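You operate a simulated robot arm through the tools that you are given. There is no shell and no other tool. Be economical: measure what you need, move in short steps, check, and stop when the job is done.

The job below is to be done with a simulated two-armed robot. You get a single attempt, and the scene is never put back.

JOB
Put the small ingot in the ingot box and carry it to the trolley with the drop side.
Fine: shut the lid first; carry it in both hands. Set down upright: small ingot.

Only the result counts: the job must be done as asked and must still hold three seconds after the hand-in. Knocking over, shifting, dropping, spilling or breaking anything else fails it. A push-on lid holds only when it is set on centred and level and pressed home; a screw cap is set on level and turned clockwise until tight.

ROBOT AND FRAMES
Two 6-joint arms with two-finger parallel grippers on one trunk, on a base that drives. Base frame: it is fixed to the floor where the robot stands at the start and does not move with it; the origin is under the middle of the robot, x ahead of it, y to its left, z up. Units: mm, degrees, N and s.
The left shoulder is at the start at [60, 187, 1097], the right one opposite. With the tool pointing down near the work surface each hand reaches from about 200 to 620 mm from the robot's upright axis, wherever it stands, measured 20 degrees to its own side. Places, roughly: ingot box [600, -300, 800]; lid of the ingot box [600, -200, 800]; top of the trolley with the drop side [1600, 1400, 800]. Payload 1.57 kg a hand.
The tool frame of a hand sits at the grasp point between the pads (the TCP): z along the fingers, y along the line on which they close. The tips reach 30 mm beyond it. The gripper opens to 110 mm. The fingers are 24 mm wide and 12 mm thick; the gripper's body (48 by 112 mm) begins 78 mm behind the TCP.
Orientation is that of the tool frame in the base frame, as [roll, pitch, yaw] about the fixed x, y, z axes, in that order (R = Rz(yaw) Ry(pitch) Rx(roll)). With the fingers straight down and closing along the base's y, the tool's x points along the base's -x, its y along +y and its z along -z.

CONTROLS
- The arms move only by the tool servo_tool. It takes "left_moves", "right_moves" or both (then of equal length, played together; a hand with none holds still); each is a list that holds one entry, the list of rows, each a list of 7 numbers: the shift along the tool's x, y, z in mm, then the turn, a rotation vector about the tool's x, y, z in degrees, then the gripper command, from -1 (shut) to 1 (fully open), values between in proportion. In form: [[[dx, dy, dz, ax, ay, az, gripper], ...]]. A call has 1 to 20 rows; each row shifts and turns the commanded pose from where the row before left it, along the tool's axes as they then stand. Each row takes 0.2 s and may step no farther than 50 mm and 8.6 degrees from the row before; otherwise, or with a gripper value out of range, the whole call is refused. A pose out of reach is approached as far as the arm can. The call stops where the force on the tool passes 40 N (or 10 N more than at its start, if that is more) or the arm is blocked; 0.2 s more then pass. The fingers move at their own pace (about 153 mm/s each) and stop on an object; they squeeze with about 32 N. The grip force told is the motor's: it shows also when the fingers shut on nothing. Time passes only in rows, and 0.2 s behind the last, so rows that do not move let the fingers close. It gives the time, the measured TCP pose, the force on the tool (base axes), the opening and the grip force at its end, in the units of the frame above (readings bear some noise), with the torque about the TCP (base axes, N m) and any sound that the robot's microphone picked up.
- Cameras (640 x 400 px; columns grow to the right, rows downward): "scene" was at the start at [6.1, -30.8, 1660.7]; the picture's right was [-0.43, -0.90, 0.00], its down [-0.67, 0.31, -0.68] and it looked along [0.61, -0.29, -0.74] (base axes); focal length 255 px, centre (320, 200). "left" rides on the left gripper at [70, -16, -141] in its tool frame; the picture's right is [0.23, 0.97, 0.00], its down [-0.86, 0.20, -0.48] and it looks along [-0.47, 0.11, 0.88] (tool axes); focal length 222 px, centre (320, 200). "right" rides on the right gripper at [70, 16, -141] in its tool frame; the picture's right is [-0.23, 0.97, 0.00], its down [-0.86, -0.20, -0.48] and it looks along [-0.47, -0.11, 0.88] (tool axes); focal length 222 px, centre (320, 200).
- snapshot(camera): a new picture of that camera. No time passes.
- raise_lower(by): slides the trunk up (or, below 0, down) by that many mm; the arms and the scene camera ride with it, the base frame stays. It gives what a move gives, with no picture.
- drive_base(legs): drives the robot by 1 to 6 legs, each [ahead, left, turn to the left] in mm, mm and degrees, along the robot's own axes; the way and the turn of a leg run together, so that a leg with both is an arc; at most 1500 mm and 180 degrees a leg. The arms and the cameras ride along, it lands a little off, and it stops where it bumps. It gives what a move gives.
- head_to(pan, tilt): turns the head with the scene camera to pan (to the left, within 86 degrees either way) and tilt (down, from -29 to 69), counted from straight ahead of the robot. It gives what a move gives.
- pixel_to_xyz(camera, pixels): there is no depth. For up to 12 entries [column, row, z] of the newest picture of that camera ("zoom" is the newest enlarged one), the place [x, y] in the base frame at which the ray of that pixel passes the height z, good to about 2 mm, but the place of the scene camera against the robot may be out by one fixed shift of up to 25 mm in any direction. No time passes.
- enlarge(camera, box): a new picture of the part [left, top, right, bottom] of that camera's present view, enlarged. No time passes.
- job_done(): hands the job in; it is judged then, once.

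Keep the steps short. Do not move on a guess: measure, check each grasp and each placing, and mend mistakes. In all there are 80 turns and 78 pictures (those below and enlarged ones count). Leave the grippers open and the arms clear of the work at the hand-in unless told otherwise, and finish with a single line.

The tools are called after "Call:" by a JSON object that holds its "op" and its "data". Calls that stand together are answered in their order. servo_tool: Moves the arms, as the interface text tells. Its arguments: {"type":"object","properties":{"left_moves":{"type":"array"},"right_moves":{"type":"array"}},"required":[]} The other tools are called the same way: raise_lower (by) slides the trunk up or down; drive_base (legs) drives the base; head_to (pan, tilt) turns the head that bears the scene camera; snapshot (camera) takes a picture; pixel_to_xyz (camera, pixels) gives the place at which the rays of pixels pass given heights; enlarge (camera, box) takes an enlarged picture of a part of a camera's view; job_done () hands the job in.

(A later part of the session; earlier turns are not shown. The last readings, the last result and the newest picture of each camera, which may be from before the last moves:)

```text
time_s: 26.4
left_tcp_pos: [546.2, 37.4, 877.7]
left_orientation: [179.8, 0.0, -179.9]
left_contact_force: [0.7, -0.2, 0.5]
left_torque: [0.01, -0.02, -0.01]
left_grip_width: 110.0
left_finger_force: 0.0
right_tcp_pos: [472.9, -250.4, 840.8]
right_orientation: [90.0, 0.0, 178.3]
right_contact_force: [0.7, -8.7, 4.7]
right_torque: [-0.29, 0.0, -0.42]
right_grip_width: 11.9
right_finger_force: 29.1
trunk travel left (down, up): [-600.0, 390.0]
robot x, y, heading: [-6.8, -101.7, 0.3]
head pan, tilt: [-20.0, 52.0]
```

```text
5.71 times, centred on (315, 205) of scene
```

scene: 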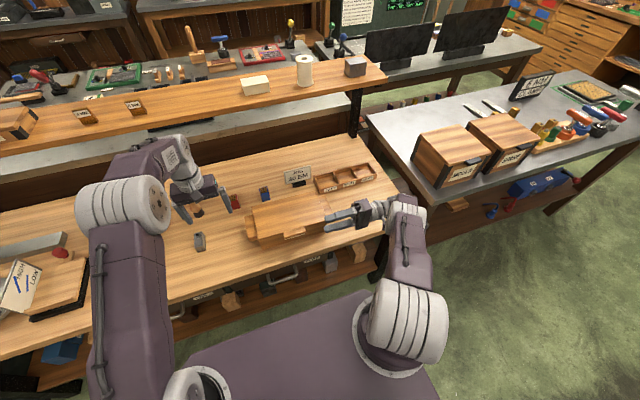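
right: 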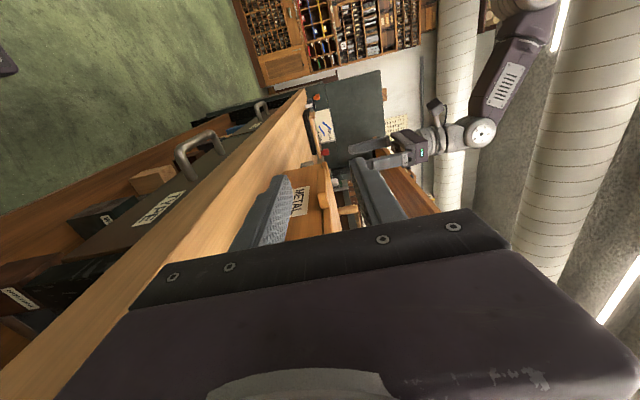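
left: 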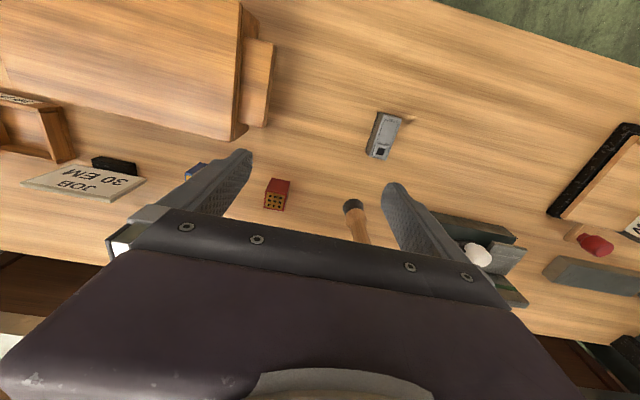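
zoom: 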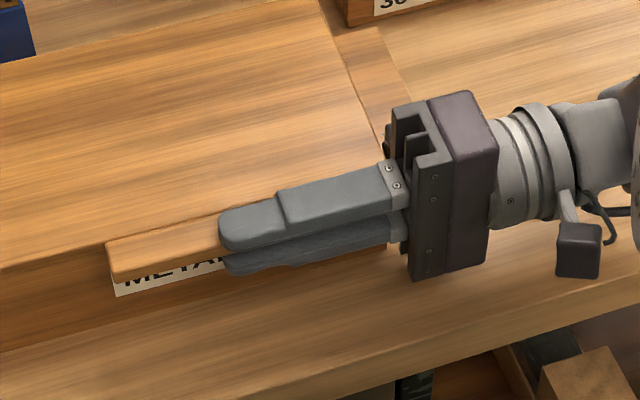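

The tab is held (11.9 mm, 29 N). I start swinging the lid: arc about a rear hinge at x≈638, radius ≈165 mm, first ~15° in small rows, checking force.

Call:
{"op": "servo_tool", "data": {"right_moves": [[[0, 0, -1, 0, 0, 0, -1], [-0.2, 8.6, 0, 0, 0, 3, -1], [-0.5, 11.5, 0, 0, 0, 4, -1], [-0.5, 11.5, 0, 0, 0, 4, -1], [0, 0, 0, 0, 0, 0, -1]]]}}

Call:
{"op": "enlarge", "data": {"camera": "scene", "box": [230, 150, 390, 250]}}

```text
time_s: 27.6
left_tcp_pos: [545.0, 38.1, 879.9]
left_orientation: [180.0, 0.1, -179.9]
left_contact_force: [-0.4, -0.5, -0.8]
left_torque: [0.0, 0.03, 0.01]
left_grip_width: 110.1
left_finger_force: 0.0
right_tcp_pos: [476.7, -250.9, 870.5]
right_orientation: [90.1, -10.9, 178.4]
right_contact_force: [-8.5, -3.0, 1.5]
right_torque: [0.11, -0.29, 0.33]
right_grip_width: 11.9
right_finger_force: 28.9
trunk travel left (down, up): [-600.0, 390.0]
robot x, y, heading: [-3.0, -99.7, 0.1]
head pan, tilt: [-20.0, 52.0]
```

```text
4.00 times, centred on (310, 200) of scene
```

zoom: 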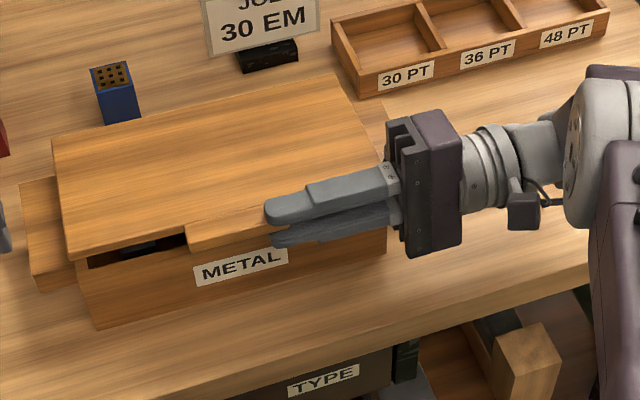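

The lid is hinged at the rear and opening. There's a -8.5 N x-push, so I ease outward slightly and continue 30° with a hinge slightly higher than assumed.

Call:
{"op": "servo_tool", "data": {"right_moves": [[[1.2, 0, 0, 0, 0, 0, -1], [-0.1, 17.3, 0, 0, 0, 6, -1], [-0.1, 17.3, 0, 0, 0, 6, -1], [-0.1, 17.3, 0, 0, 0, 6, -1], [0, 0, 0, 0, 0, 0, -1]]]}}

```text
time_s: 28.8
left_tcp_pos: [546.9, 38.7, 878.6]
left_orientation: [180.0, -0.1, -179.9]
left_contact_force: [0.4, -0.1, 0.4]
left_torque: [0.0, -0.02, 0.0]
left_grip_width: 110.1
left_finger_force: 0.0
right_tcp_pos: [493.7, -249.1, 921.4]
right_orientation: [89.9, -29.1, 178.3]
right_contact_force: [3.1, -7.3, 0.4]
right_torque: [-0.48, -0.47, -1.06]
right_grip_width: 11.6
right_finger_force: 28.9
trunk travel left (down, up): [-600.0, 390.0]
robot x, y, heading: [-7.0, -103.3, 0.2]
head pan, tilt: [-20.0, 52.0]
```

29° now, forces small. I ease back 1.5 mm in y and continue 30°.

Call:
{"op": "servo_tool", "data": {"right_moves": [[[0, 0, -1.5, 0, 0, 0, -1], [-0.4, 17.3, 0, 0, 0, 6, -1], [-0.4, 17.3, 0, 0, 0, 6, -1], [-0.4, 17.3, 0, 0, 0, 6, -1], [-0.4, 17.3, 0, 0, 0, 6, -1], [-0.4, 17.3, 0, 0, 0, 6, -1], [0, 0, 0, 0, 0, 0, -1]]]}}

Call:
{"op": "snapshot", "data": {"camera": "scene"}}

```text
time_s: 30.4
left_tcp_pos: [546.8, 39.4, 878.4]
left_orientation: [180.0, -0.1, -179.8]
left_contact_force: [-0.1, 0.3, 0.1]
left_torque: [0.05, -0.01, 0.0]
left_grip_width: 110.0
left_finger_force: 0.0
right_tcp_pos: [550.3, -253.9, 983.3]
right_orientation: [90.2, -59.0, 178.2]
right_contact_force: [4.9, -2.1, 0.1]
right_torque: [-0.22, -0.46, -0.32]
right_grip_width: 12.4
right_finger_force: 29.0
trunk travel left (down, up): [-600.0, 390.0]
robot x, y, heading: [-1.5, -99.2, 0.1]
head pan, tilt: [-20.0, 52.0]
```

```text
41 pictures are left
```

scene: 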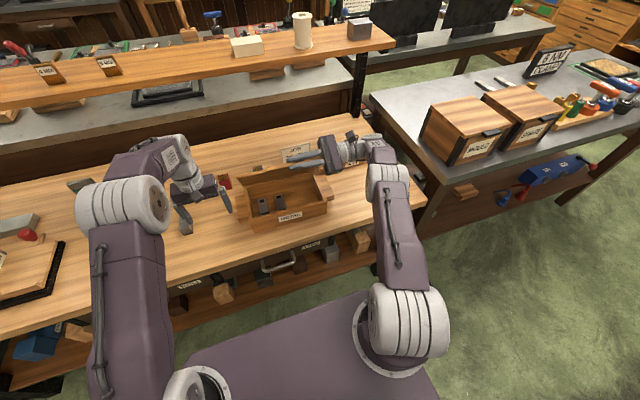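

60° open and the inside is visible. I continue 30° more with a check.

Call:
{"op": "servo_tool", "data": {"right_moves": [[[0, 17.3, 0, 0, 0, 6, -1], [0, 17.3, 0, 0, 0, 6, -1], [-0.2, 17.3, 0, 0, 0, 6, -1], [-0.2, 17.3, 0, 0, 0, 6, -1], [-0.2, 17.3, 0, 0, 0, 6, -1], [0, 0, 0, 0, 0, 0, -1]]]}}

Call:
{"op": "enlarge", "data": {"camera": "scene", "box": [190, 110, 390, 250]}}

```text
time_s: 31.8
left_tcp_pos: [547.3, 38.3, 877.6]
left_orientation: [-180.0, -0.1, -179.9]
left_contact_force: [0.0, 0.1, 0.2]
left_torque: [0.04, -0.04, -0.01]
left_grip_width: 110.3
left_finger_force: 0.1
right_tcp_pos: [567.6, -235.1, 1021.3]
right_orientation: [89.3, -89.2, 179.1]
right_contact_force: [3.5, -1.4, -8.2]
right_torque: [0.39, -0.42, -0.38]
right_grip_width: 12.3
right_finger_force: 29.4
right hand out of reach, approached as far as the arm can: row 1, 2, 3, 4, 5
trunk travel left (down, up): [-600.0, 390.0]
robot x, y, heading: [-1.6, -100.0, -0.0]
head pan, tilt: [-20.0, 52.0]
```

```text
2.86 times, centred on (290, 180) of scene
```

zoom: 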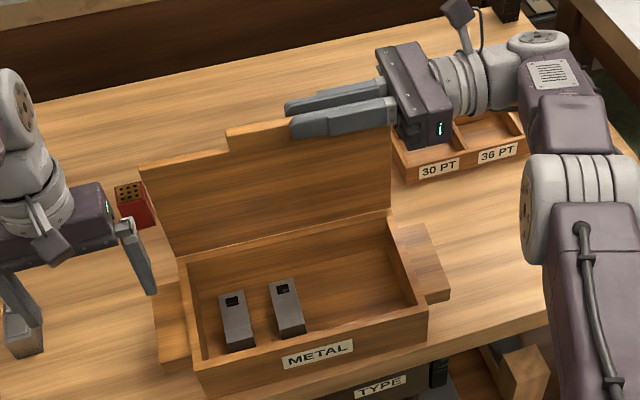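

The right arm hit its reach limit with the lid at roughly 70–75°. There are two other ingots on the left inside, with free space on the right. I raise the left hand for clearance, then drive forward 50 mm so the held lid swings toward vertical.

Call:
{"op": "servo_tool", "data": {"left_moves": [[[0, 0, -45, 0, 0, 0, 1], [0, 0, -45, 0, 0, 0, 1], [0, 0, -45, 0, 0, 0, 1], [0, 0, 0, 0, 0, 0, 1]]]}}

Call:
{"op": "drive_base", "data": {"legs": [[30, 0, 0]]}}

Call:
{"op": "drive_base", "data": {"legs": [[25, 0, 0]]}}

Call:
{"op": "snapshot", "data": {"camera": "scene"}}

```text
time_s: 32.8
left_tcp_pos: [549.4, 42.4, 1009.2]
left_orientation: [179.9, 0.0, -179.9]
left_contact_force: [-0.5, 0.4, -0.4]
left_torque: [0.0, -0.03, -0.03]
left_grip_width: 110.2
left_finger_force: 0.1
right_tcp_pos: [567.0, -234.9, 1021.5]
right_orientation: [92.3, -89.1, 175.9]
right_contact_force: [2.7, 0.1, -8.0]
right_torque: [-0.07, -0.41, -0.35]
right_grip_width: 12.2
right_finger_force: 29.9
trunk travel left (down, up): [-600.0, 390.0]
robot x, y, heading: [-4.0, -95.9, 0.1]
head pan, tilt: [-20.0, 52.0]
```

```text
time_s: 33.6
left_tcp_pos: [578.3, 41.3, 1010.5]
left_orientation: [180.0, 0.0, -179.9]
left_contact_force: [-0.8, -0.6, -0.4]
left_torque: [-0.03, 0.0, 0.0]
left_grip_width: 110.1
left_finger_force: 0.0
right_tcp_pos: [596.6, -235.7, 1022.6]
right_orientation: [91.9, -89.1, 176.3]
right_contact_force: [-1.3, -0.2, -9.8]
right_torque: [-0.36, 0.47, 0.18]
right_grip_width: 11.9
right_finger_force: 29.0
trunk travel left (down, up): [-600.0, 390.0]
robot x, y, heading: [29.2, -101.4, 0.1]
head pan, tilt: [-20.0, 52.0]
```

```text
time_s: 34.5
left_tcp_pos: [603.4, 43.2, 1010.3]
left_orientation: [-180.0, 0.0, -179.9]
left_contact_force: [-0.1, -0.3, 0.9]
left_torque: [0.01, -0.04, 0.04]
left_grip_width: 110.1
left_finger_force: 0.1
right_tcp_pos: [621.1, -234.8, 1022.2]
right_orientation: [93.1, -89.0, 175.2]
right_contact_force: [-1.3, 0.8, -9.9]
right_torque: [-0.63, 0.47, 0.15]
right_grip_width: 12.0
right_finger_force: 29.4
trunk travel left (down, up): [-600.0, 390.0]
robot x, y, heading: [56.0, -100.0, 0.3]
head pan, tilt: [-20.0, 52.0]
```

```text
39 pictures are left
```

scene: 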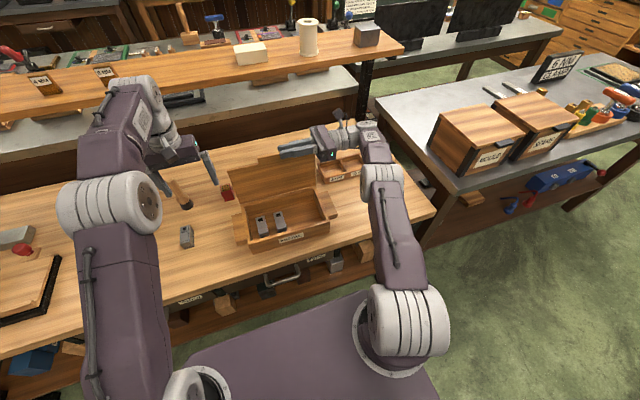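

The lid is near vertical. I push it 20 mm farther back gently, to find its stop.

Call:
{"op": "servo_tool", "data": {"right_moves": [[[-1, 6, 0, 0, 0, 2, -1], [-0.5, 6, 0, 0, 0, 2, -1], [-0.5, 6, 0, 0, 0, 2, -1], [-0.5, 6, 0, 0, 0, 2, -1], [0, 0, 0, 0, 0, 0, -1]]]}}

Call:
{"op": "enlarge", "data": {"camera": "scene", "box": [200, 110, 400, 260]}}

```text
time_s: 35.7
left_tcp_pos: [605.6, 41.3, 1011.4]
left_orientation: [180.0, -0.1, -179.9]
left_contact_force: [0.1, -0.2, 0.1]
left_torque: [0.01, 0.01, 0.01]
left_grip_width: 110.0
left_finger_force: 0.0
right_tcp_pos: [627.3, -227.9, 1018.8]
right_orientation: [-90.3, -82.7, -1.5]
right_contact_force: [2.6, -4.7, -9.1]
right_torque: [-0.14, -0.34, 0.19]
right_grip_width: 12.0
right_finger_force: 29.3
right hand out of reach, approached as far as the arm can: row 2, 3, 4
trunk travel left (down, up): [-600.0, 390.0]
robot x, y, heading: [49.4, -104.1, 0.1]
head pan, tilt: [-20.0, 52.0]
```

```text
2.67 times, centred on (300, 185) of scene
```

zoom: 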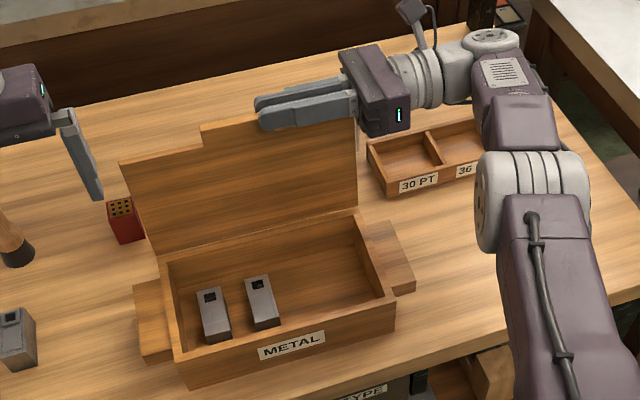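

I drive forward 20 mm once more while watching the force for the lid stop.

Call:
{"op": "drive_base", "data": {"legs": [[20, 0, 0]]}}

Call:
{"op": "snapshot", "data": {"camera": "scene"}}

```text
time_s: 36.5
left_tcp_pos: [623.4, 41.7, 1010.5]
left_orientation: [179.9, 0.1, -179.9]
left_contact_force: [0.3, 0.4, 0.5]
left_torque: [-0.04, -0.04, -0.02]
left_grip_width: 110.0
left_finger_force: 0.2
right_tcp_pos: [644.3, -228.8, 1019.5]
right_orientation: [-90.4, -82.9, -1.3]
right_contact_force: [-1.5, 0.8, -9.7]
right_torque: [-0.04, 0.25, 0.17]
right_grip_width: 11.8
right_finger_force: 29.3
trunk travel left (down, up): [-600.0, 390.0]
robot x, y, heading: [73.4, -102.4, 0.1]
head pan, tilt: [-20.0, 52.0]
```

```text
37 pictures are left
```

scene: 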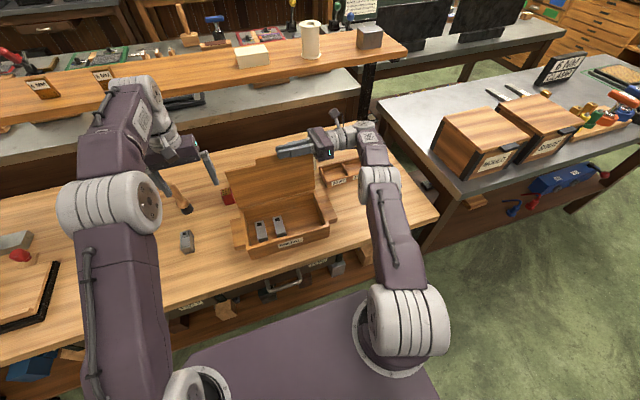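

Lid seems at or slightly past vertical. I open the gripper just a little (to ~25 mm) so the fingers cage the tab, and see which way it leans.

Call:
{"op": "servo_tool", "data": {"right_moves": [[[0, 0, 0, 0, 0, 0, -0.55], [0, 0, 0, 0, 0, 0, -0.55], [0, 0, 0, 0, 0, 0, -0.55]]]}}

Call:
{"op": "enlarge", "data": {"camera": "scene", "box": [200, 120, 400, 260]}}

```text
time_s: 37.2
left_tcp_pos: [622.4, 42.3, 1011.4]
left_orientation: [-180.0, 0.1, -179.9]
left_contact_force: [0.1, -0.1, 1.6]
left_torque: [-0.01, 0.01, 0.0]
left_grip_width: 110.2
left_finger_force: 0.0
right_tcp_pos: [644.6, -227.0, 1020.5]
right_orientation: [-90.4, -83.0, -1.1]
right_contact_force: [-0.3, -0.1, 0.6]
right_torque: [0.0, 0.01, 0.03]
right_grip_width: 24.6
right_finger_force: 0.1
trunk travel left (down, up): [-600.0, 390.0]
robot x, y, heading: [73.8, -101.4, 0.2]
head pan, tilt: [-20.0, 52.0]
```

```text
2.86 times, centred on (300, 190) of scene
```

zoom: 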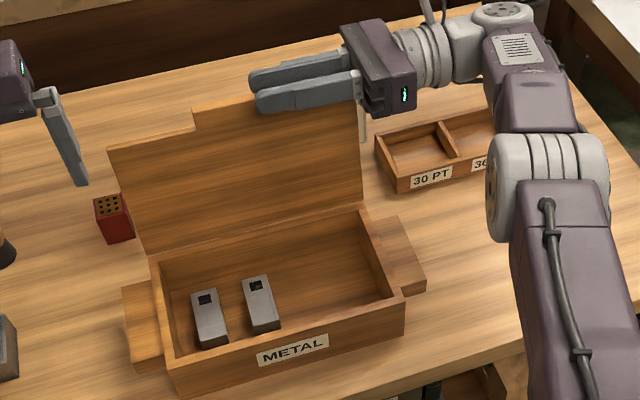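

No load on the fingers, so the lid stands by itself. I open wider to confirm.

Call:
{"op": "servo_tool", "data": {"right_moves": [[[0, 0, 0, 0, 0, 0, 0], [0, 0, 0, 0, 0, 0, 0], [0, 0, 0, 0, 0, 0, 0.3], [0, 0, 0, 0, 0, 0, 0.3], [0, 0, 0, 0, 0, 0, 0.3]]]}}

Call:
{"op": "enlarge", "data": {"camera": "scene", "box": [200, 120, 400, 260]}}

```text
time_s: 38.5
left_tcp_pos: [622.8, 41.5, 1011.6]
left_orientation: [-180.0, -0.1, -180.0]
left_contact_force: [-0.2, -0.4, 0.3]
left_torque: [-0.01, -0.01, 0.04]
left_grip_width: 110.0
left_finger_force: 0.1
right_tcp_pos: [645.3, -227.1, 1019.9]
right_orientation: [-90.3, -82.9, -1.2]
right_contact_force: [0.5, 0.0, -0.3]
right_torque: [0.02, 0.01, 0.02]
right_grip_width: 71.6
right_finger_force: 0.0
trunk travel left (down, up): [-600.0, 390.0]
robot x, y, heading: [72.0, -102.0, 0.2]
head pan, tilt: [-20.0, 52.0]
```

```text
2.86 times, centred on (300, 190) of scene
```

zoom: 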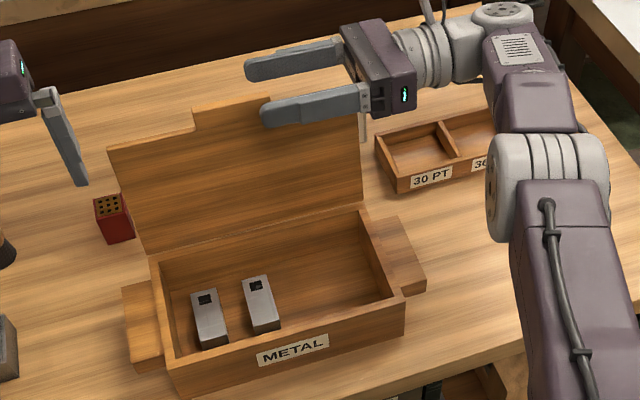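

The lid stays open by itself. I pull the right hand back to -y, and bring the left hand over the ingot (603,140) at z≈870.

Call:
{"op": "servo_tool", "data": {"right_moves": [[[0, 0, -40, 0, 0, 0, 0.3], [0, 0, -40, 0, 0, 0, 0.3], [0, 0, -40, 0, 0, 0, 0.3], [0, 0, 0, 0, 0, 0, 0.3], [0, 0, 0, 0, 0, 0, 0.3], [0, 0, 0, 0, 0, 0, 0.3]]], "left_moves": [[[5, 25, 35, 0, 0, 0, 1], [5, 25, 35, 0, 0, 0, 1], [5, 25, 35, 0, 0, 0, 1], [4.5, 23, 35, 0, 0, 0, 1], [0, 0, 0, 0, 0, 0, 1], [0, 0, 0, 0, 0, 0, 1]]]}}

Call:
{"op": "snapshot", "data": {"camera": "left"}}

```text
time_s: 39.9
left_tcp_pos: [601.8, 141.9, 867.5]
left_orientation: [-180.0, 0.0, -180.0]
left_contact_force: [0.5, 0.0, -0.2]
left_torque: [-0.02, -0.01, 0.05]
left_grip_width: 110.1
left_finger_force: 0.0
right_tcp_pos: [609.9, -304.6, 1020.4]
right_orientation: [-91.4, -82.9, -0.6]
right_contact_force: [0.2, -0.2, 0.6]
right_torque: [0.0, 0.0, 0.03]
right_grip_width: 71.6
right_finger_force: 0.1
right hand out of reach, approached as far as the arm can: row 1, 2, 3
trunk travel left (down, up): [-600.0, 390.0]
robot x, y, heading: [72.5, -102.7, 0.2]
head pan, tilt: [-20.0, 52.0]
```

```text
34 pictures are left
```

left: 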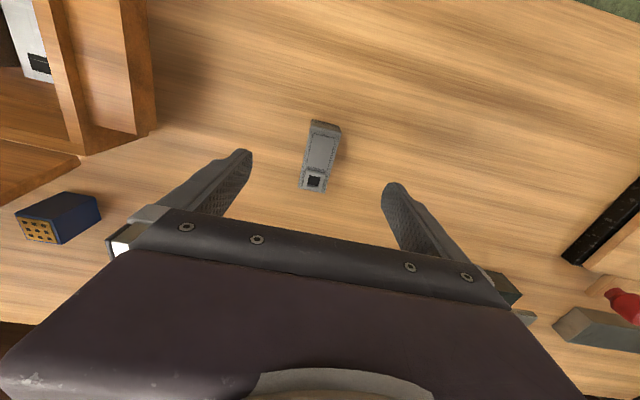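

The right hand drifted; I'll lift it clear. For the ingot I re-measure its top corners in this view.

Call:
{"op": "pixel_to_xyz", "data": {"camera": "left", "pixels": [[309, 132, 796], [338, 138, 796], [327, 193, 796], [299, 189, 796], [309, 121, 768], [341, 127, 768]]}}

Call:
{"op": "servo_tool", "data": {"right_moves": [[[40, 0, 0, 0, 0, 0, 0.3], [40, 0, 0, 0, 0, 0, 0.3], [0, 0, 0, 0, 0, 0, 0.3]]]}}

Call:
{"op": "snapshot", "data": {"camera": "scene"}}

```text
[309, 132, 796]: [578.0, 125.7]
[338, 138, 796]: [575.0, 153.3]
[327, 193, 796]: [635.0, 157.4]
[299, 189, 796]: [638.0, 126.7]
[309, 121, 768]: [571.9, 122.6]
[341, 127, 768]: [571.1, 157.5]
```

```text
time_s: 40.6
left_tcp_pos: [602.8, 140.0, 868.5]
left_orientation: [-180.0, 0.0, -179.9]
left_contact_force: [-0.8, -0.2, 0.7]
left_torque: [0.0, -0.02, -0.02]
left_grip_width: 110.0
left_finger_force: 0.1
right_tcp_pos: [615.4, -297.0, 1101.8]
right_orientation: [-90.6, -83.0, -1.5]
right_contact_force: [0.0, -0.3, -0.7]
right_torque: [0.01, 0.01, 0.0]
right_grip_width: 71.7
right_finger_force: 0.1
right hand out of reach, approached as far as the arm can: row 1, 2
trunk travel left (down, up): [-600.0, 390.0]
robot x, y, heading: [70.3, -100.2, -0.2]
head pan, tilt: [-20.0, 52.0]
```

```text
33 pictures are left
```

scene: 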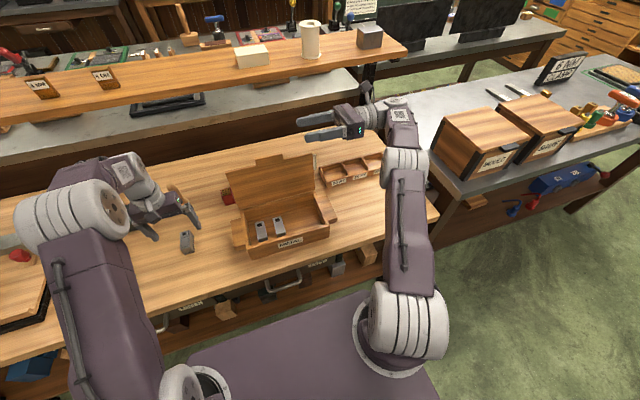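

The lid still stands. The ingot centre is (606,141). I lower the left hand to z≈803 (tips ≈773) and close.

Call:
{"op": "servo_tool", "data": {"left_moves": [[[-3, 1, 30, 0, 0, 0, 1], [0, 0, 25, 0, 0, 0, 1], [0, 0, 10, 0, 0, 0, 1], [0, 0, 0, 0, 0, 0, -1], [0, 0, 0, 0, 0, 0, -1], [0, 0, 0, 0, 0, 0, -1], [0, 0, 0, 0, 0, 0, -1]]]}}

Call:
{"op": "snapshot", "data": {"camera": "left"}}

```text
time_s: 42.2
left_tcp_pos: [605.6, 142.1, 803.5]
left_orientation: [-180.0, 0.0, -179.9]
left_contact_force: [1.3, -1.8, 0.1]
left_torque: [0.02, -0.15, -0.05]
left_grip_width: 29.7
left_finger_force: 32.1
right_tcp_pos: [615.2, -296.1, 1101.3]
right_orientation: [-90.8, -82.9, -1.2]
right_contact_force: [-0.3, 0.1, 0.4]
right_torque: [0.0, 0.02, -0.02]
right_grip_width: 71.6
right_finger_force: 0.1
trunk travel left (down, up): [-600.0, 390.0]
robot x, y, heading: [74.5, -99.7, -0.1]
head pan, tilt: [-20.0, 52.0]
```

```text
32 pictures are left
```

left: 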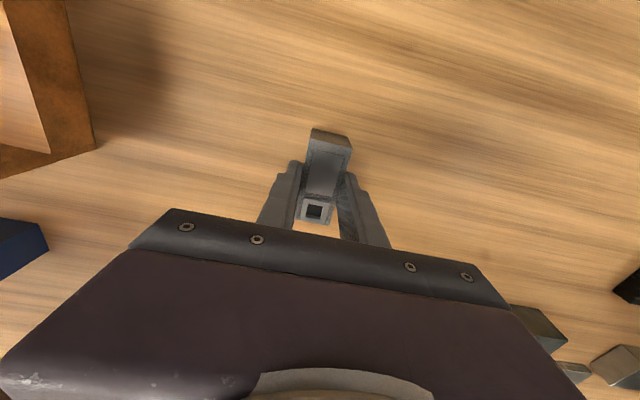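

The ingot is gripped at 29.7 mm. I lift it 170 mm and read the weight.

Call:
{"op": "servo_tool", "data": {"left_moves": [[[0, 0, -20, 0, 0, 0, -1], [0, 0, -40, 0, 0, 0, -1], [0, 0, -40, 0, 0, 0, -1], [0, 0, -40, 0, 0, 0, -1], [0, 0, -40, 0, 0, 0, -1], [0, 0, 0, 0, 0, 0, -1]]]}}

Call:
{"op": "drive_base", "data": {"legs": [[0, -110, 0]]}}

Call:
{"op": "servo_tool", "data": {"left_moves": [[[0, -45, 0, 0, 0, 0, -1], [0, -45, 0, 0, 0, 0, -1], [0, 0, 0, 0, 0, 0, -1]]]}}

Call:
{"op": "snapshot", "data": {"camera": "left"}}

```text
time_s: 43.6
left_tcp_pos: [605.9, 140.3, 982.8]
left_orientation: [179.9, 0.0, -179.9]
left_contact_force: [0.6, 0.3, -7.1]
left_torque: [0.0, -0.03, 0.03]
left_grip_width: 29.6
left_finger_force: 32.2
right_tcp_pos: [617.3, -295.1, 1100.4]
right_orientation: [-91.1, -82.8, -0.9]
right_contact_force: [-0.2, -0.4, -0.2]
right_torque: [0.01, -0.04, -0.01]
right_grip_width: 71.6
right_finger_force: 0.1
trunk travel left (down, up): [-600.0, 390.0]
robot x, y, heading: [73.7, -101.7, 0.1]
head pan, tilt: [-20.0, 52.0]
```

```text
time_s: 44.9
left_tcp_pos: [605.8, 29.4, 982.7]
left_orientation: [179.9, 0.0, -179.8]
left_contact_force: [1.2, -0.2, -6.4]
left_torque: [0.04, 0.0, -0.01]
left_grip_width: 29.6
left_finger_force: 32.2
right_tcp_pos: [615.0, -406.9, 1100.7]
right_orientation: [-91.1, -82.9, -0.9]
right_contact_force: [-0.3, -0.1, 0.8]
right_torque: [-0.02, 0.0, -0.04]
right_grip_width: 71.3
right_finger_force: 0.1
trunk travel left (down, up): [-600.0, 390.0]
robot x, y, heading: [72.6, -214.1, 0.3]
head pan, tilt: [-20.0, 52.0]
```

```text
time_s: 45.6
left_tcp_pos: [605.7, -61.3, 980.4]
left_orientation: [-179.9, 0.0, -179.8]
left_contact_force: [0.4, 0.7, -5.7]
left_torque: [-0.02, 0.01, 0.01]
left_grip_width: 29.6
left_finger_force: 31.9
right_tcp_pos: [614.7, -405.7, 1100.2]
right_orientation: [-91.5, -82.8, -0.4]
right_contact_force: [-0.6, 0.5, -0.2]
right_torque: [0.03, 0.0, -0.02]
right_grip_width: 71.5
right_finger_force: 0.2
trunk travel left (down, up): [-600.0, 390.0]
robot x, y, heading: [74.8, -212.6, 0.0]
head pan, tilt: [-20.0, 52.0]
```

```text
31 pictures are left
```

left: 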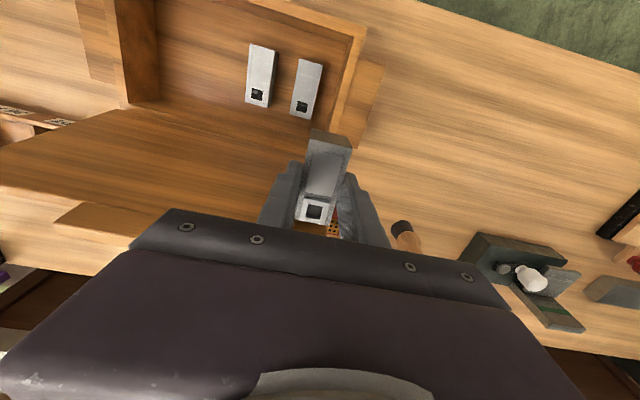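

I read positions of the inside ingots and walls in this view.

Call:
{"op": "pixel_to_xyz", "data": {"camera": "left", "pixels": [[250, 45, 808], [276, 50, 808], [246, 101, 808], [268, 107, 808], [301, 60, 808], [289, 113, 808], [367, 28, 836], [345, 50, 836], [128, 102, 836], [160, 98, 780], [114, 10, 836], [157, 10, 780]]}}

Call:
{"op": "enlarge", "data": {"camera": "left", "box": [60, 0, 400, 160]}}

```text
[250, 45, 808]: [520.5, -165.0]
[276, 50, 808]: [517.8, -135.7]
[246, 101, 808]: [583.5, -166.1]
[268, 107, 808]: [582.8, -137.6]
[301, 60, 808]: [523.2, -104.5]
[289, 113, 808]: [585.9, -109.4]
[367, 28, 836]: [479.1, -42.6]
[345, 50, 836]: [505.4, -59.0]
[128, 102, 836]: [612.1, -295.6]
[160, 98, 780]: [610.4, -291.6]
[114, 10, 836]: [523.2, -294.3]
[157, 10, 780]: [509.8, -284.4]
```

```text
1.88 times, centred on (230, 80) of left
```

zoom: 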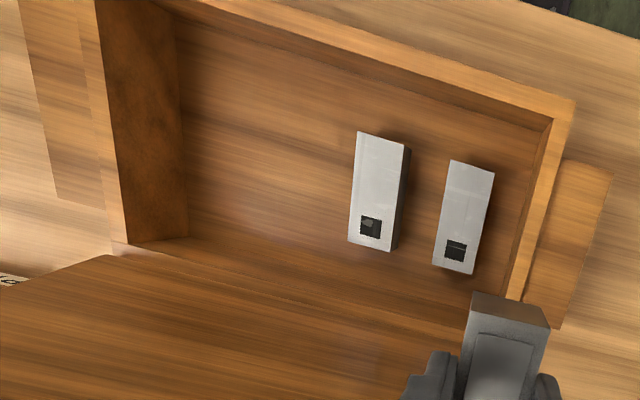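

Inside ingots occupy y -166…-79, so the free spot is around (550,-225). I move the ingot first away from the lid (-x 56), then -y 164.

Call:
{"op": "servo_tool", "data": {"left_moves": [[[28, 0, 0, 0, 0, 0, -1], [28, 0, 0, 0, 0, 0, -1], [0, -41, 0, 0, 0, 0, -1], [0, -41, 0, 0, 0, 0, -1], [0, -41, 0, 0, 0, 0, -1], [0, -41, 0, 0, 0, 0, -1], [0, 0, 0, 0, 0, 0, -1]]]}}

Call:
{"op": "snapshot", "data": {"camera": "left"}}

Call:
{"op": "enlarge", "data": {"camera": "scene", "box": [160, 90, 400, 260]}}

```text
time_s: 47.2
left_tcp_pos: [553.5, -223.6, 983.6]
left_orientation: [179.9, 0.1, -179.8]
left_contact_force: [0.5, 0.5, -5.9]
left_torque: [-0.02, -0.01, 0.02]
left_grip_width: 29.6
left_finger_force: 32.2
right_tcp_pos: [613.9, -406.3, 1101.3]
right_orientation: [-91.2, -82.9, -0.7]
right_contact_force: [-0.4, 0.9, 1.0]
right_torque: [-0.01, 0.0, -0.02]
right_grip_width: 71.4
right_finger_force: 0.0
trunk travel left (down, up): [-600.0, 390.0]
robot x, y, heading: [75.2, -216.9, 0.2]
head pan, tilt: [-20.0, 52.0]
```

```text
29 pictures are left
```

left: 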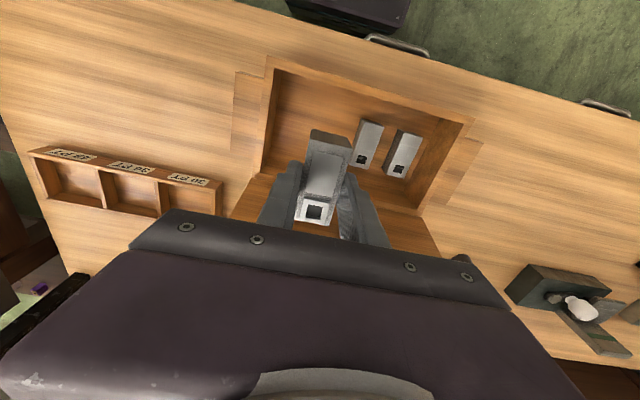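

```text
2.35 times, centred on (280, 175) of scene
```

zoom: 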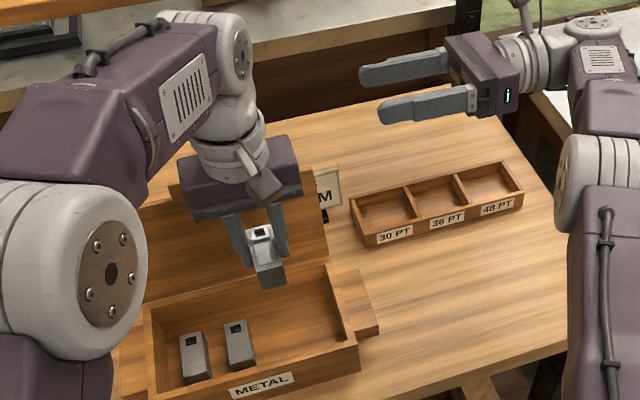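

Everything is clear. I measure the box rim and ledges in this view, for placing and for later gripping.

Call:
{"op": "pixel_to_xyz", "data": {"camera": "left", "pixels": [[267, 57, 836], [470, 122, 836], [275, 72, 836], [458, 124, 836], [237, 72, 823], [232, 145, 823], [258, 151, 823], [482, 141, 823], [446, 205, 823], [370, 122, 808], [354, 163, 808], [262, 172, 836]]}}

```text
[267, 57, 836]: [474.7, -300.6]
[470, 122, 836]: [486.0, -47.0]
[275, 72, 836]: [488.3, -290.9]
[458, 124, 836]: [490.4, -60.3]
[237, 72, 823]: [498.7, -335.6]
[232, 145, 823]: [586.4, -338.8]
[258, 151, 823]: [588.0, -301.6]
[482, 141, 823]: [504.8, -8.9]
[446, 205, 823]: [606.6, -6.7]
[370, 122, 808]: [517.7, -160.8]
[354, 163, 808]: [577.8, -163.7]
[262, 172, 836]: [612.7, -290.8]
```

I lower to z≈830, then in small steps to touch the floor of the box.

Call:
{"op": "servo_tool", "data": {"left_moves": [[[1, -1, 40, 0, 0, 0, -1], [1, 0, 40, 0, 0, 0, -1], [1, 0, 40, 0, 0, 0, -1], [0, 0, 30, 0, 0, 0, -1], [0, 0, 10, 0, 0, 0, -1], [0, 0, 4, 0, 0, 0, -1], [0, 0, 0, 0, 0, 0, -1]]]}}

```text
time_s: 48.9
left_tcp_pos: [548.3, -226.6, 818.0]
left_orientation: [-180.0, 0.0, -179.8]
left_contact_force: [-0.6, -0.1, -6.6]
left_torque: [0.0, -0.01, -0.01]
left_grip_width: 29.8
left_finger_force: 31.6
right_tcp_pos: [614.6, -407.2, 1100.8]
right_orientation: [-90.9, -83.0, -1.1]
right_contact_force: [0.0, 0.1, 0.3]
right_torque: [0.0, 0.02, -0.02]
right_grip_width: 71.5
right_finger_force: 0.1
trunk travel left (down, up): [-600.0, 390.0]
robot x, y, heading: [73.4, -211.3, 0.2]
head pan, tilt: [-20.0, 52.0]
```

Still hanging (-6.6 N). I go down in 1.5 mm steps.

Call:
{"op": "servo_tool", "data": {"left_moves": [[[0, 0, 1.5, 0, 0, 0, -1], [0, 0, 1.5, 0, 0, 0, -1], [0, 0, 1, 0, 0, 0, -1], [0, 0, 0, 0, 0, 0, -1]]]}}

```text
time_s: 49.9
left_tcp_pos: [549.5, -225.7, 816.7]
left_orientation: [-179.9, 0.2, -179.8]
left_contact_force: [4.5, 6.2, 13.1]
left_torque: [0.29, 0.46, -0.2]
left_grip_width: 29.9
left_finger_force: 31.8
right_tcp_pos: [613.9, -406.8, 1102.2]
right_orientation: [-91.3, -82.8, -0.6]
right_contact_force: [0.0, 0.0, 0.1]
right_torque: [-0.01, 0.02, -0.02]
right_grip_width: 71.8
right_finger_force: 0.1
trunk travel left (down, up): [-600.0, 390.0]
robot x, y, heading: [72.0, -209.5, -0.1]
head pan, tilt: [-20.0, 52.0]
```

Contact at z≈817 (+13 N): the ingot is on the floor of the box. I open gently to ~50 mm and lift away.

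Call:
{"op": "servo_tool", "data": {"left_moves": [[[0, 0, -1, 0, 0, 0, -1], [0, 0, 0, 0, 0, 0, -0.1], [0, 0, 0, 0, 0, 0, -0.1], [0, 0, 0, 0, 0, 0, -0.1], [0, 0, -20, 0, 0, 0, -0.1], [0, 0, -40, 0, 0, 0, -0.1], [0, 0, -40, 0, 0, 0, -0.1], [0, 0, -40, 0, 0, 0, -0.1], [0, 0, -30, 0, 0, 0, -0.1], [0, 0, 0, 0, 0, 0, -0.1]]]}}

Call:
{"op": "snapshot", "data": {"camera": "left"}}

```text
time_s: 52.0
left_tcp_pos: [545.5, -226.6, 986.0]
left_orientation: [-180.0, 0.0, -179.8]
left_contact_force: [0.1, 0.1, -0.2]
left_torque: [-0.02, -0.01, -0.01]
left_grip_width: 50.0
left_finger_force: 0.0
right_tcp_pos: [615.0, -407.1, 1099.2]
right_orientation: [-90.9, -82.9, -1.1]
right_contact_force: [0.2, -0.1, -0.2]
right_torque: [0.01, -0.03, -0.01]
right_grip_width: 71.5
right_finger_force: 0.0
trunk travel left (down, up): [-600.0, 390.0]
robot x, y, heading: [71.6, -215.0, 0.1]
head pan, tilt: [-20.0, 52.0]
```

```text
27 pictures are left
```

left: 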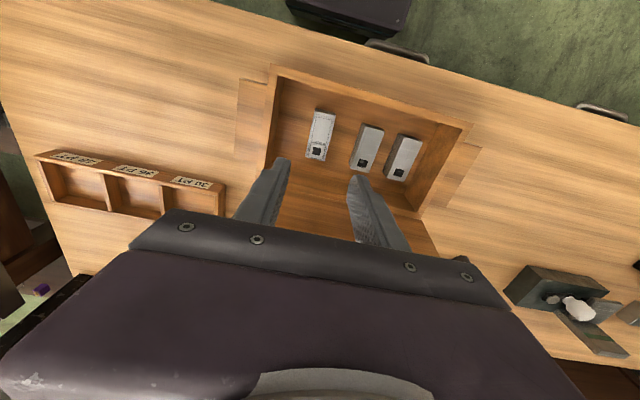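

The ingot stands upright in the box. To shut the lid I'll reuse the right hand's sideways grip on the tab. First I move the left hand clear to the left and drive ahead 20 mm for reach.

Call:
{"op": "servo_tool", "data": {"left_moves": [[[0, 0, -30, 0, 0, 0, 0], [0, 45, 0, 0, 0, 0, 0], [0, 45, 0, 0, 0, 0, 0], [0, 45, 0, 0, 0, 0, 0], [10, 45, 0, 0, 0, 0, 0], [10, 45, 0, 0, 0, 0, 0], [0, 0, 0, 0, 0, 0, 0]]]}}

Call:
{"op": "drive_base", "data": {"legs": [[20, 0, 0]]}}

Call:
{"op": "servo_tool", "data": {"right_moves": [[[0, 12, 40, 0, 0, 0, 0.3], [0, 0, 20, 0, 0, 0, 0.3], [-30, 0, 0, 0, 0, 0, 0.3], [-20, 0, 0, 0, 0, 0, 0.3], [0, 0, 0, 0, 0, 0, 0.3]]]}}

Call:
{"op": "snapshot", "data": {"camera": "scene"}}

```text
time_s: 53.6
left_tcp_pos: [527.0, -3.6, 1016.5]
left_orientation: [180.0, 0.0, -179.9]
left_contact_force: [0.3, -0.3, 0.0]
left_torque: [0.03, 0.06, 0.0]
left_grip_width: 55.1
left_finger_force: 0.0
right_tcp_pos: [614.7, -409.1, 1101.2]
right_orientation: [-90.7, -83.0, -1.2]
right_contact_force: [0.2, -0.3, 0.3]
right_torque: [-0.01, 0.0, 0.0]
right_grip_width: 71.7
right_finger_force: 0.1
trunk travel left (down, up): [-600.0, 390.0]
robot x, y, heading: [72.6, -214.6, 0.0]
head pan, tilt: [-20.0, 52.0]
```

```text
time_s: 54.4
left_tcp_pos: [544.7, -2.2, 1017.1]
left_orientation: [-180.0, 0.1, -179.9]
left_contact_force: [0.8, -0.3, 0.0]
left_torque: [0.01, -0.04, -0.03]
left_grip_width: 55.2
left_finger_force: 0.1
right_tcp_pos: [632.3, -407.4, 1102.8]
right_orientation: [-91.0, -83.0, -1.0]
right_contact_force: [0.1, 1.1, -1.1]
right_torque: [0.02, -0.02, -0.02]
right_grip_width: 71.4
right_finger_force: 0.0
trunk travel left (down, up): [-600.0, 390.0]
robot x, y, heading: [90.3, -214.3, -0.0]
head pan, tilt: [-20.0, 52.0]
```

```text
time_s: 55.6
left_tcp_pos: [546.6, -2.9, 1015.6]
left_orientation: [180.0, -0.1, -179.8]
left_contact_force: [-0.2, -0.6, 0.0]
left_torque: [0.0, 0.02, -0.02]
left_grip_width: 55.1
left_finger_force: 0.0
right_tcp_pos: [643.6, -346.5, 1049.1]
right_orientation: [-90.7, -83.0, -1.1]
right_contact_force: [0.0, 0.0, 0.8]
right_torque: [0.0, -0.02, 0.01]
right_grip_width: 71.6
right_finger_force: 0.1
trunk travel left (down, up): [-600.0, 390.0]
robot x, y, heading: [92.8, -214.7, 0.4]
head pan, tilt: [-20.0, 52.0]
```

```text
26 pictures are left
```

scene: 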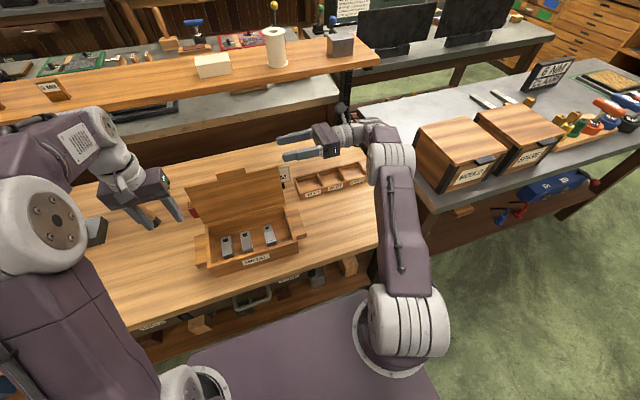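

Reach is fine now. I look through the right camera to see the lid edge relative to the fingers.

Call:
{"op": "snapshot", "data": {"camera": "right"}}

```text
25 pictures are left
```

right: 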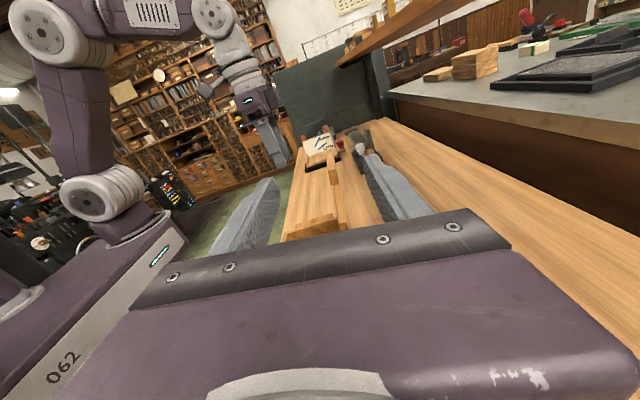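

The lid edge lies centred between the fingers. I lower 29 mm and slide +y about 116 mm.

Call:
{"op": "servo_tool", "data": {"right_moves": [[[-29, 0, 0, 0, 0, 0, 0.3], [0, 0, 40, 0, 0, 0, 0.3], [0, 0, 40, 0, 0, 0, 0.3], [0, 0, 25, 0, 0, 0, 0.3], [0, 0, 9, 0, 0, 0, 0.3], [0, 0, 0, 0, 0, 0, 0.3]]]}}

Call:
{"op": "enlarge", "data": {"camera": "scene", "box": [170, 100, 370, 260]}}

```text
time_s: 57.0
left_tcp_pos: [546.8, -3.2, 1016.3]
left_orientation: [-179.9, 0.0, -179.9]
left_contact_force: [-0.3, 0.6, 0.2]
left_torque: [-0.03, -0.02, 0.01]
left_grip_width: 55.0
left_finger_force: 0.0
right_tcp_pos: [640.7, -233.3, 1021.0]
right_orientation: [-91.0, -82.9, -1.1]
right_contact_force: [0.3, 0.3, 0.7]
right_torque: [-0.01, 0.02, 0.05]
right_grip_width: 71.6
right_finger_force: 0.1
trunk travel left (down, up): [-600.0, 390.0]
robot x, y, heading: [93.4, -212.3, 0.3]
head pan, tilt: [-20.0, 52.0]
```

```text
2.50 times, centred on (270, 180) of scene
```

zoom: 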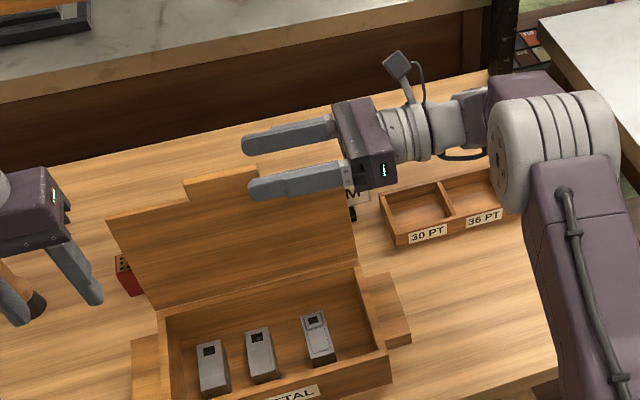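

The tips just overlap the tab, but the hand is a bit high. I lower 14 mm, advance 4 mm and close.

Call:
{"op": "servo_tool", "data": {"right_moves": [[[-14, 0, 0, 0, 0, 0, 0.3], [0, 0, 4, 0, 0, 0, 0.3], [0, 0, 0, 0, 0, 0, -0.4], [0, 0, 0, 0, 0, 0, -1], [0, 0, 0, 0, 0, 0, -1], [0, 0, 0, 0, 0, 0, -1]]]}}

Call:
{"op": "enlarge", "data": {"camera": "scene", "box": [170, 100, 370, 260]}}

```text
time_s: 58.4
left_tcp_pos: [545.7, -2.4, 1016.4]
left_orientation: [-180.0, 0.0, -179.9]
left_contact_force: [-0.2, 0.1, 0.2]
left_torque: [0.0, 0.02, -0.02]
left_grip_width: 54.7
left_finger_force: 0.0
right_tcp_pos: [640.7, -230.3, 1007.5]
right_orientation: [-90.9, -83.1, -1.1]
right_contact_force: [3.4, 1.5, 1.1]
right_torque: [0.17, -0.59, 0.36]
right_grip_width: 11.9
right_finger_force: 29.3
trunk travel left (down, up): [-600.0, 390.0]
robot x, y, heading: [89.9, -217.9, -0.1]
head pan, tilt: [-20.0, 52.0]
```

```text
2.50 times, centred on (270, 180) of scene
```

zoom: 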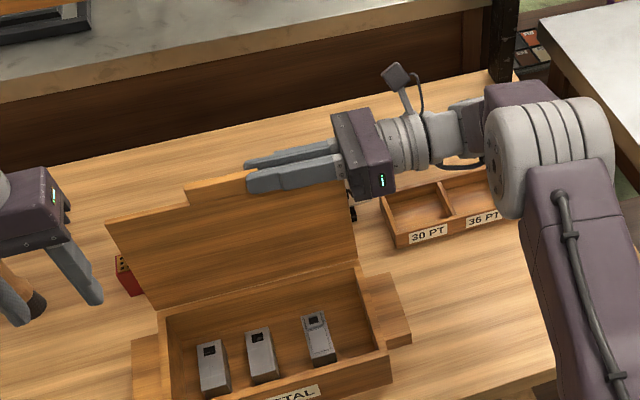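

The tab is gripped (11.9 mm). I swing the lid down in reverse arcs, 24° first.

Call:
{"op": "servo_tool", "data": {"right_moves": [[[-0.9, -17.2, 0, 0, 0, -6, -1], [-0.9, -17.2, 0, 0, 0, -6, -1], [-0.9, -17.2, 0, 0, 0, -6, -1], [-0.9, -17.2, 0, 0, 0, -6, -1], [0, 0, 0, 0, 0, 0, -1]]]}}

```text
time_s: 59.6
left_tcp_pos: [547.3, -5.3, 1015.5]
left_orientation: [179.9, 0.0, 180.0]
left_contact_force: [0.3, -0.4, 0.3]
left_torque: [0.0, 0.01, 0.0]
left_grip_width: 54.9
left_finger_force: 0.1
right_tcp_pos: [573.0, -228.7, 1000.3]
right_orientation: [90.4, -73.0, 177.7]
right_contact_force: [3.5, -7.0, 0.3]
right_torque: [-0.85, -0.53, 0.12]
right_grip_width: 11.6
right_finger_force: 29.3
trunk travel left (down, up): [-600.0, 390.0]
robot x, y, heading: [94.2, -214.2, -0.0]
head pan, tilt: [-20.0, 52.0]
```

73° and forces small. I continue 36° with a 1 mm easing in y.

Call:
{"op": "servo_tool", "data": {"right_moves": [[[-0.9, -17.2, -1, 0, 0, -6, -1], [-0.9, -17.2, 0, 0, 0, -6, -1], [-0.9, -17.2, 0, 0, 0, -6, -1], [-0.9, -17.2, 0, 0, 0, -6, -1], [-0.9, -17.2, 0, 0, 0, -6, -1], [-0.9, -17.2, 0, 0, 0, -6, -1], [0, 0, 0, 0, 0, 0, -1]]]}}

```text
time_s: 61.2
left_tcp_pos: [547.8, -3.6, 1015.8]
left_orientation: [-180.0, -0.1, -179.9]
left_contact_force: [-0.1, -0.6, 0.0]
left_torque: [-0.06, -0.02, 0.01]
left_grip_width: 55.0
left_finger_force: 0.0
right_tcp_pos: [491.0, -225.5, 942.8]
right_orientation: [90.2, -37.1, 177.9]
right_contact_force: [4.9, 0.1, 0.5]
right_torque: [-0.12, 0.32, -0.04]
right_grip_width: 11.9
right_finger_force: 28.9
trunk travel left (down, up): [-600.0, 390.0]
robot x, y, heading: [94.1, -211.2, 0.0]
head pan, tilt: [-20.0, 52.0]
```

Good, 37° left. I continue about 30°.

Call:
{"op": "servo_tool", "data": {"right_moves": [[[-1.5, -17.2, 0, 0, 0, -6, -1], [-0.9, -17.2, 0, 0, 0, -6, -1], [-0.9, -17.2, 0, 0, 0, -6, -1], [-0.9, -17.2, 0, 0, 0, -6, -1], [-0.9, -17.2, 0, 0, 0, -6, -1], [0, 0, 0, 0, 0, 0, -1]]]}}

Call:
{"op": "enlarge", "data": {"camera": "scene", "box": [170, 130, 370, 290]}}

```text
time_s: 62.6
left_tcp_pos: [546.5, -1.8, 1015.3]
left_orientation: [-179.9, 0.0, -179.9]
left_contact_force: [-0.3, 0.3, -0.2]
left_torque: [0.04, -0.02, -0.02]
left_grip_width: 55.5
left_finger_force: 0.0
right_tcp_pos: [456.2, -224.1, 863.7]
right_orientation: [90.2, -7.0, 177.9]
right_contact_force: [0.9, 8.7, 0.5]
right_torque: [0.43, 0.51, 0.24]
right_grip_width: 11.5
right_finger_force: 29.3
trunk travel left (down, up): [-600.0, 390.0]
robot x, y, heading: [93.3, -211.7, 0.2]
head pan, tilt: [-20.0, 52.0]
```

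```text
2.50 times, centred on (270, 210) of scene
```

zoom: 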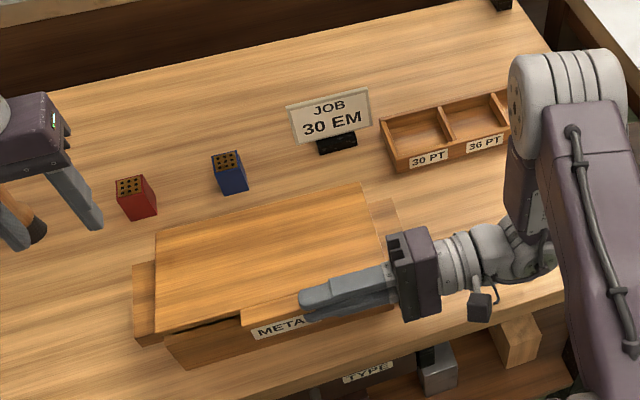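

Almost shut. I finish the last 7–8° in small rows.

Call:
{"op": "servo_tool", "data": {"right_moves": [[[-0.3, -8.5, 0, 0, 0, -3, -1], [-0.2, -8.5, 0, 0, 0, -3, -1], [0, -5, 0, 0, 0, -1.5, -1], [0, 0, 0, 0, 0, 0, -1]]]}}

```text
time_s: 63.6
left_tcp_pos: [545.4, -3.5, 1016.5]
left_orientation: [-180.0, 0.1, -179.9]
left_contact_force: [0.9, 1.2, -0.2]
left_torque: [0.01, -0.01, 0.0]
left_grip_width: 55.1
left_finger_force: 0.1
right_tcp_pos: [454.3, -225.1, 842.2]
right_orientation: [90.1, 0.4, 178.0]
right_contact_force: [-5.8, -1.6, -0.4]
right_torque: [0.11, 0.35, 0.45]
right_grip_width: 11.3
right_finger_force: 29.0
trunk travel left (down, up): [-600.0, 390.0]
robot x, y, heading: [88.1, -216.1, 0.2]
head pan, tilt: [-20.0, 52.0]
```

Level now, but no upward contact force yet. I press 2–3 mm more.

Call:
{"op": "servo_tool", "data": {"right_moves": [[[0.5, -1.5, 0, 0, 0, 0, -1], [0, -1.5, 0, 0, 0, 0, -1], [0, 0, 0, 0, 0, 0, -1]]]}}

Call:
{"op": "enlarge", "data": {"camera": "scene", "box": [190, 190, 330, 290]}}

```text
time_s: 64.4
left_tcp_pos: [543.9, -2.8, 1017.7]
left_orientation: [-179.9, 0.3, -179.9]
left_contact_force: [-0.2, -0.7, -0.7]
left_torque: [0.05, 0.0, 0.02]
left_grip_width: 54.9
left_finger_force: 0.1
right_tcp_pos: [453.9, -225.9, 842.1]
right_orientation: [89.9, 0.9, 178.0]
right_contact_force: [-0.3, -9.0, 36.2]
right_torque: [-4.08, -1.25, 1.21]
right_grip_width: 12.1
right_finger_force: 29.6
trunk travel left (down, up): [-600.0, 390.0]
robot x, y, heading: [90.6, -212.7, 0.1]
head pan, tilt: [-20.0, 52.0]
```

```text
4.00 times, centred on (260, 240) of scene
```

zoom: 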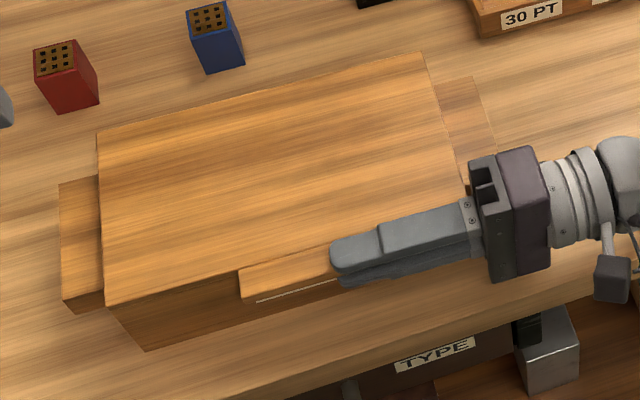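

The lid is pressed shut (36 N). I ease off, open, and pull the right hand out to -y, then up.

Call:
{"op": "servo_tool", "data": {"right_moves": [[[0, 2, 0, 0, 0, 0, -1], [0, 0, 0, 0, 0, 0, -0.3], [0, 0, 0, 0, 0, 0, -0.3], [0, 0, -30, 0, 0, 0, -0.3], [0, 0, -40, 0, 0, 0, -0.3], [0, 0, -40, 0, 0, 0, -0.3], [10, 40, 0, 0, 0, 0, 0], [0, 45, 0, 0, 0, 0, 0.5], [0, 45, 0, 0, 0, 0, 1], [0, 45, 0, 0, 0, 0, 1], [0, 0, 0, 0, 0, 0, 1]]]}}

Call:
{"op": "servo_tool", "data": {"right_moves": [[[0, 0, 0, 8.5, 0, 0, 1], [0, 0, 0, 8.5, 0, 0, 1], [0, 0, 0, 8.5, 0, 0, 1], [0, 0, 0, 8.5, 0, 0, 1], [0, 0, 0, 8.5, 0, 0, 1], [0, 0, 0, 8.5, 0, 0, 1], [0, 0, 0, 8.5, 0, 0, 1], [0, 0, 0, 8.5, 0, 0, 1], [0, 0, 0, 8.5, 0, 0, 1], [0, 0, 0, 8.5, 0, 0, 1], [0, 0, 0, 5, 0, 0, 1], [0, 0, 0, 0, 0, 0, 1]]]}}

```text
time_s: 66.8
left_tcp_pos: [546.9, -3.3, 1015.0]
left_orientation: [180.0, 0.0, -179.9]
left_contact_force: [-0.3, 0.3, -0.3]
left_torque: [-0.01, 0.01, 0.01]
left_grip_width: 55.1
left_finger_force: 0.1
right_tcp_pos: [442.2, -336.9, 1016.1]
right_orientation: [90.0, 0.5, 178.1]
right_contact_force: [-0.2, 0.7, -1.7]
right_torque: [0.02, 0.0, 0.01]
right_grip_width: 110.1
right_finger_force: 0.0
trunk travel left (down, up): [-600.0, 390.0]
robot x, y, heading: [93.7, -213.9, -0.2]
head pan, tilt: [-20.0, 52.0]
```

```text
time_s: 69.4
left_tcp_pos: [546.7, -3.1, 1016.8]
left_orientation: [180.0, 0.1, -179.9]
left_contact_force: [0.2, 0.6, -0.5]
left_torque: [0.04, -0.04, -0.04]
left_grip_width: 55.1
left_finger_force: 0.0
right_tcp_pos: [440.4, -334.3, 1015.7]
right_orientation: [-179.8, 0.4, 178.1]
right_contact_force: [-0.1, 0.2, -0.5]
right_torque: [-0.04, 0.02, -0.02]
right_grip_width: 110.1
right_finger_force: 0.1
trunk travel left (down, up): [-600.0, 390.0]
robot x, y, heading: [94.2, -217.5, -0.1]
head pan, tilt: [-20.0, 52.0]
```

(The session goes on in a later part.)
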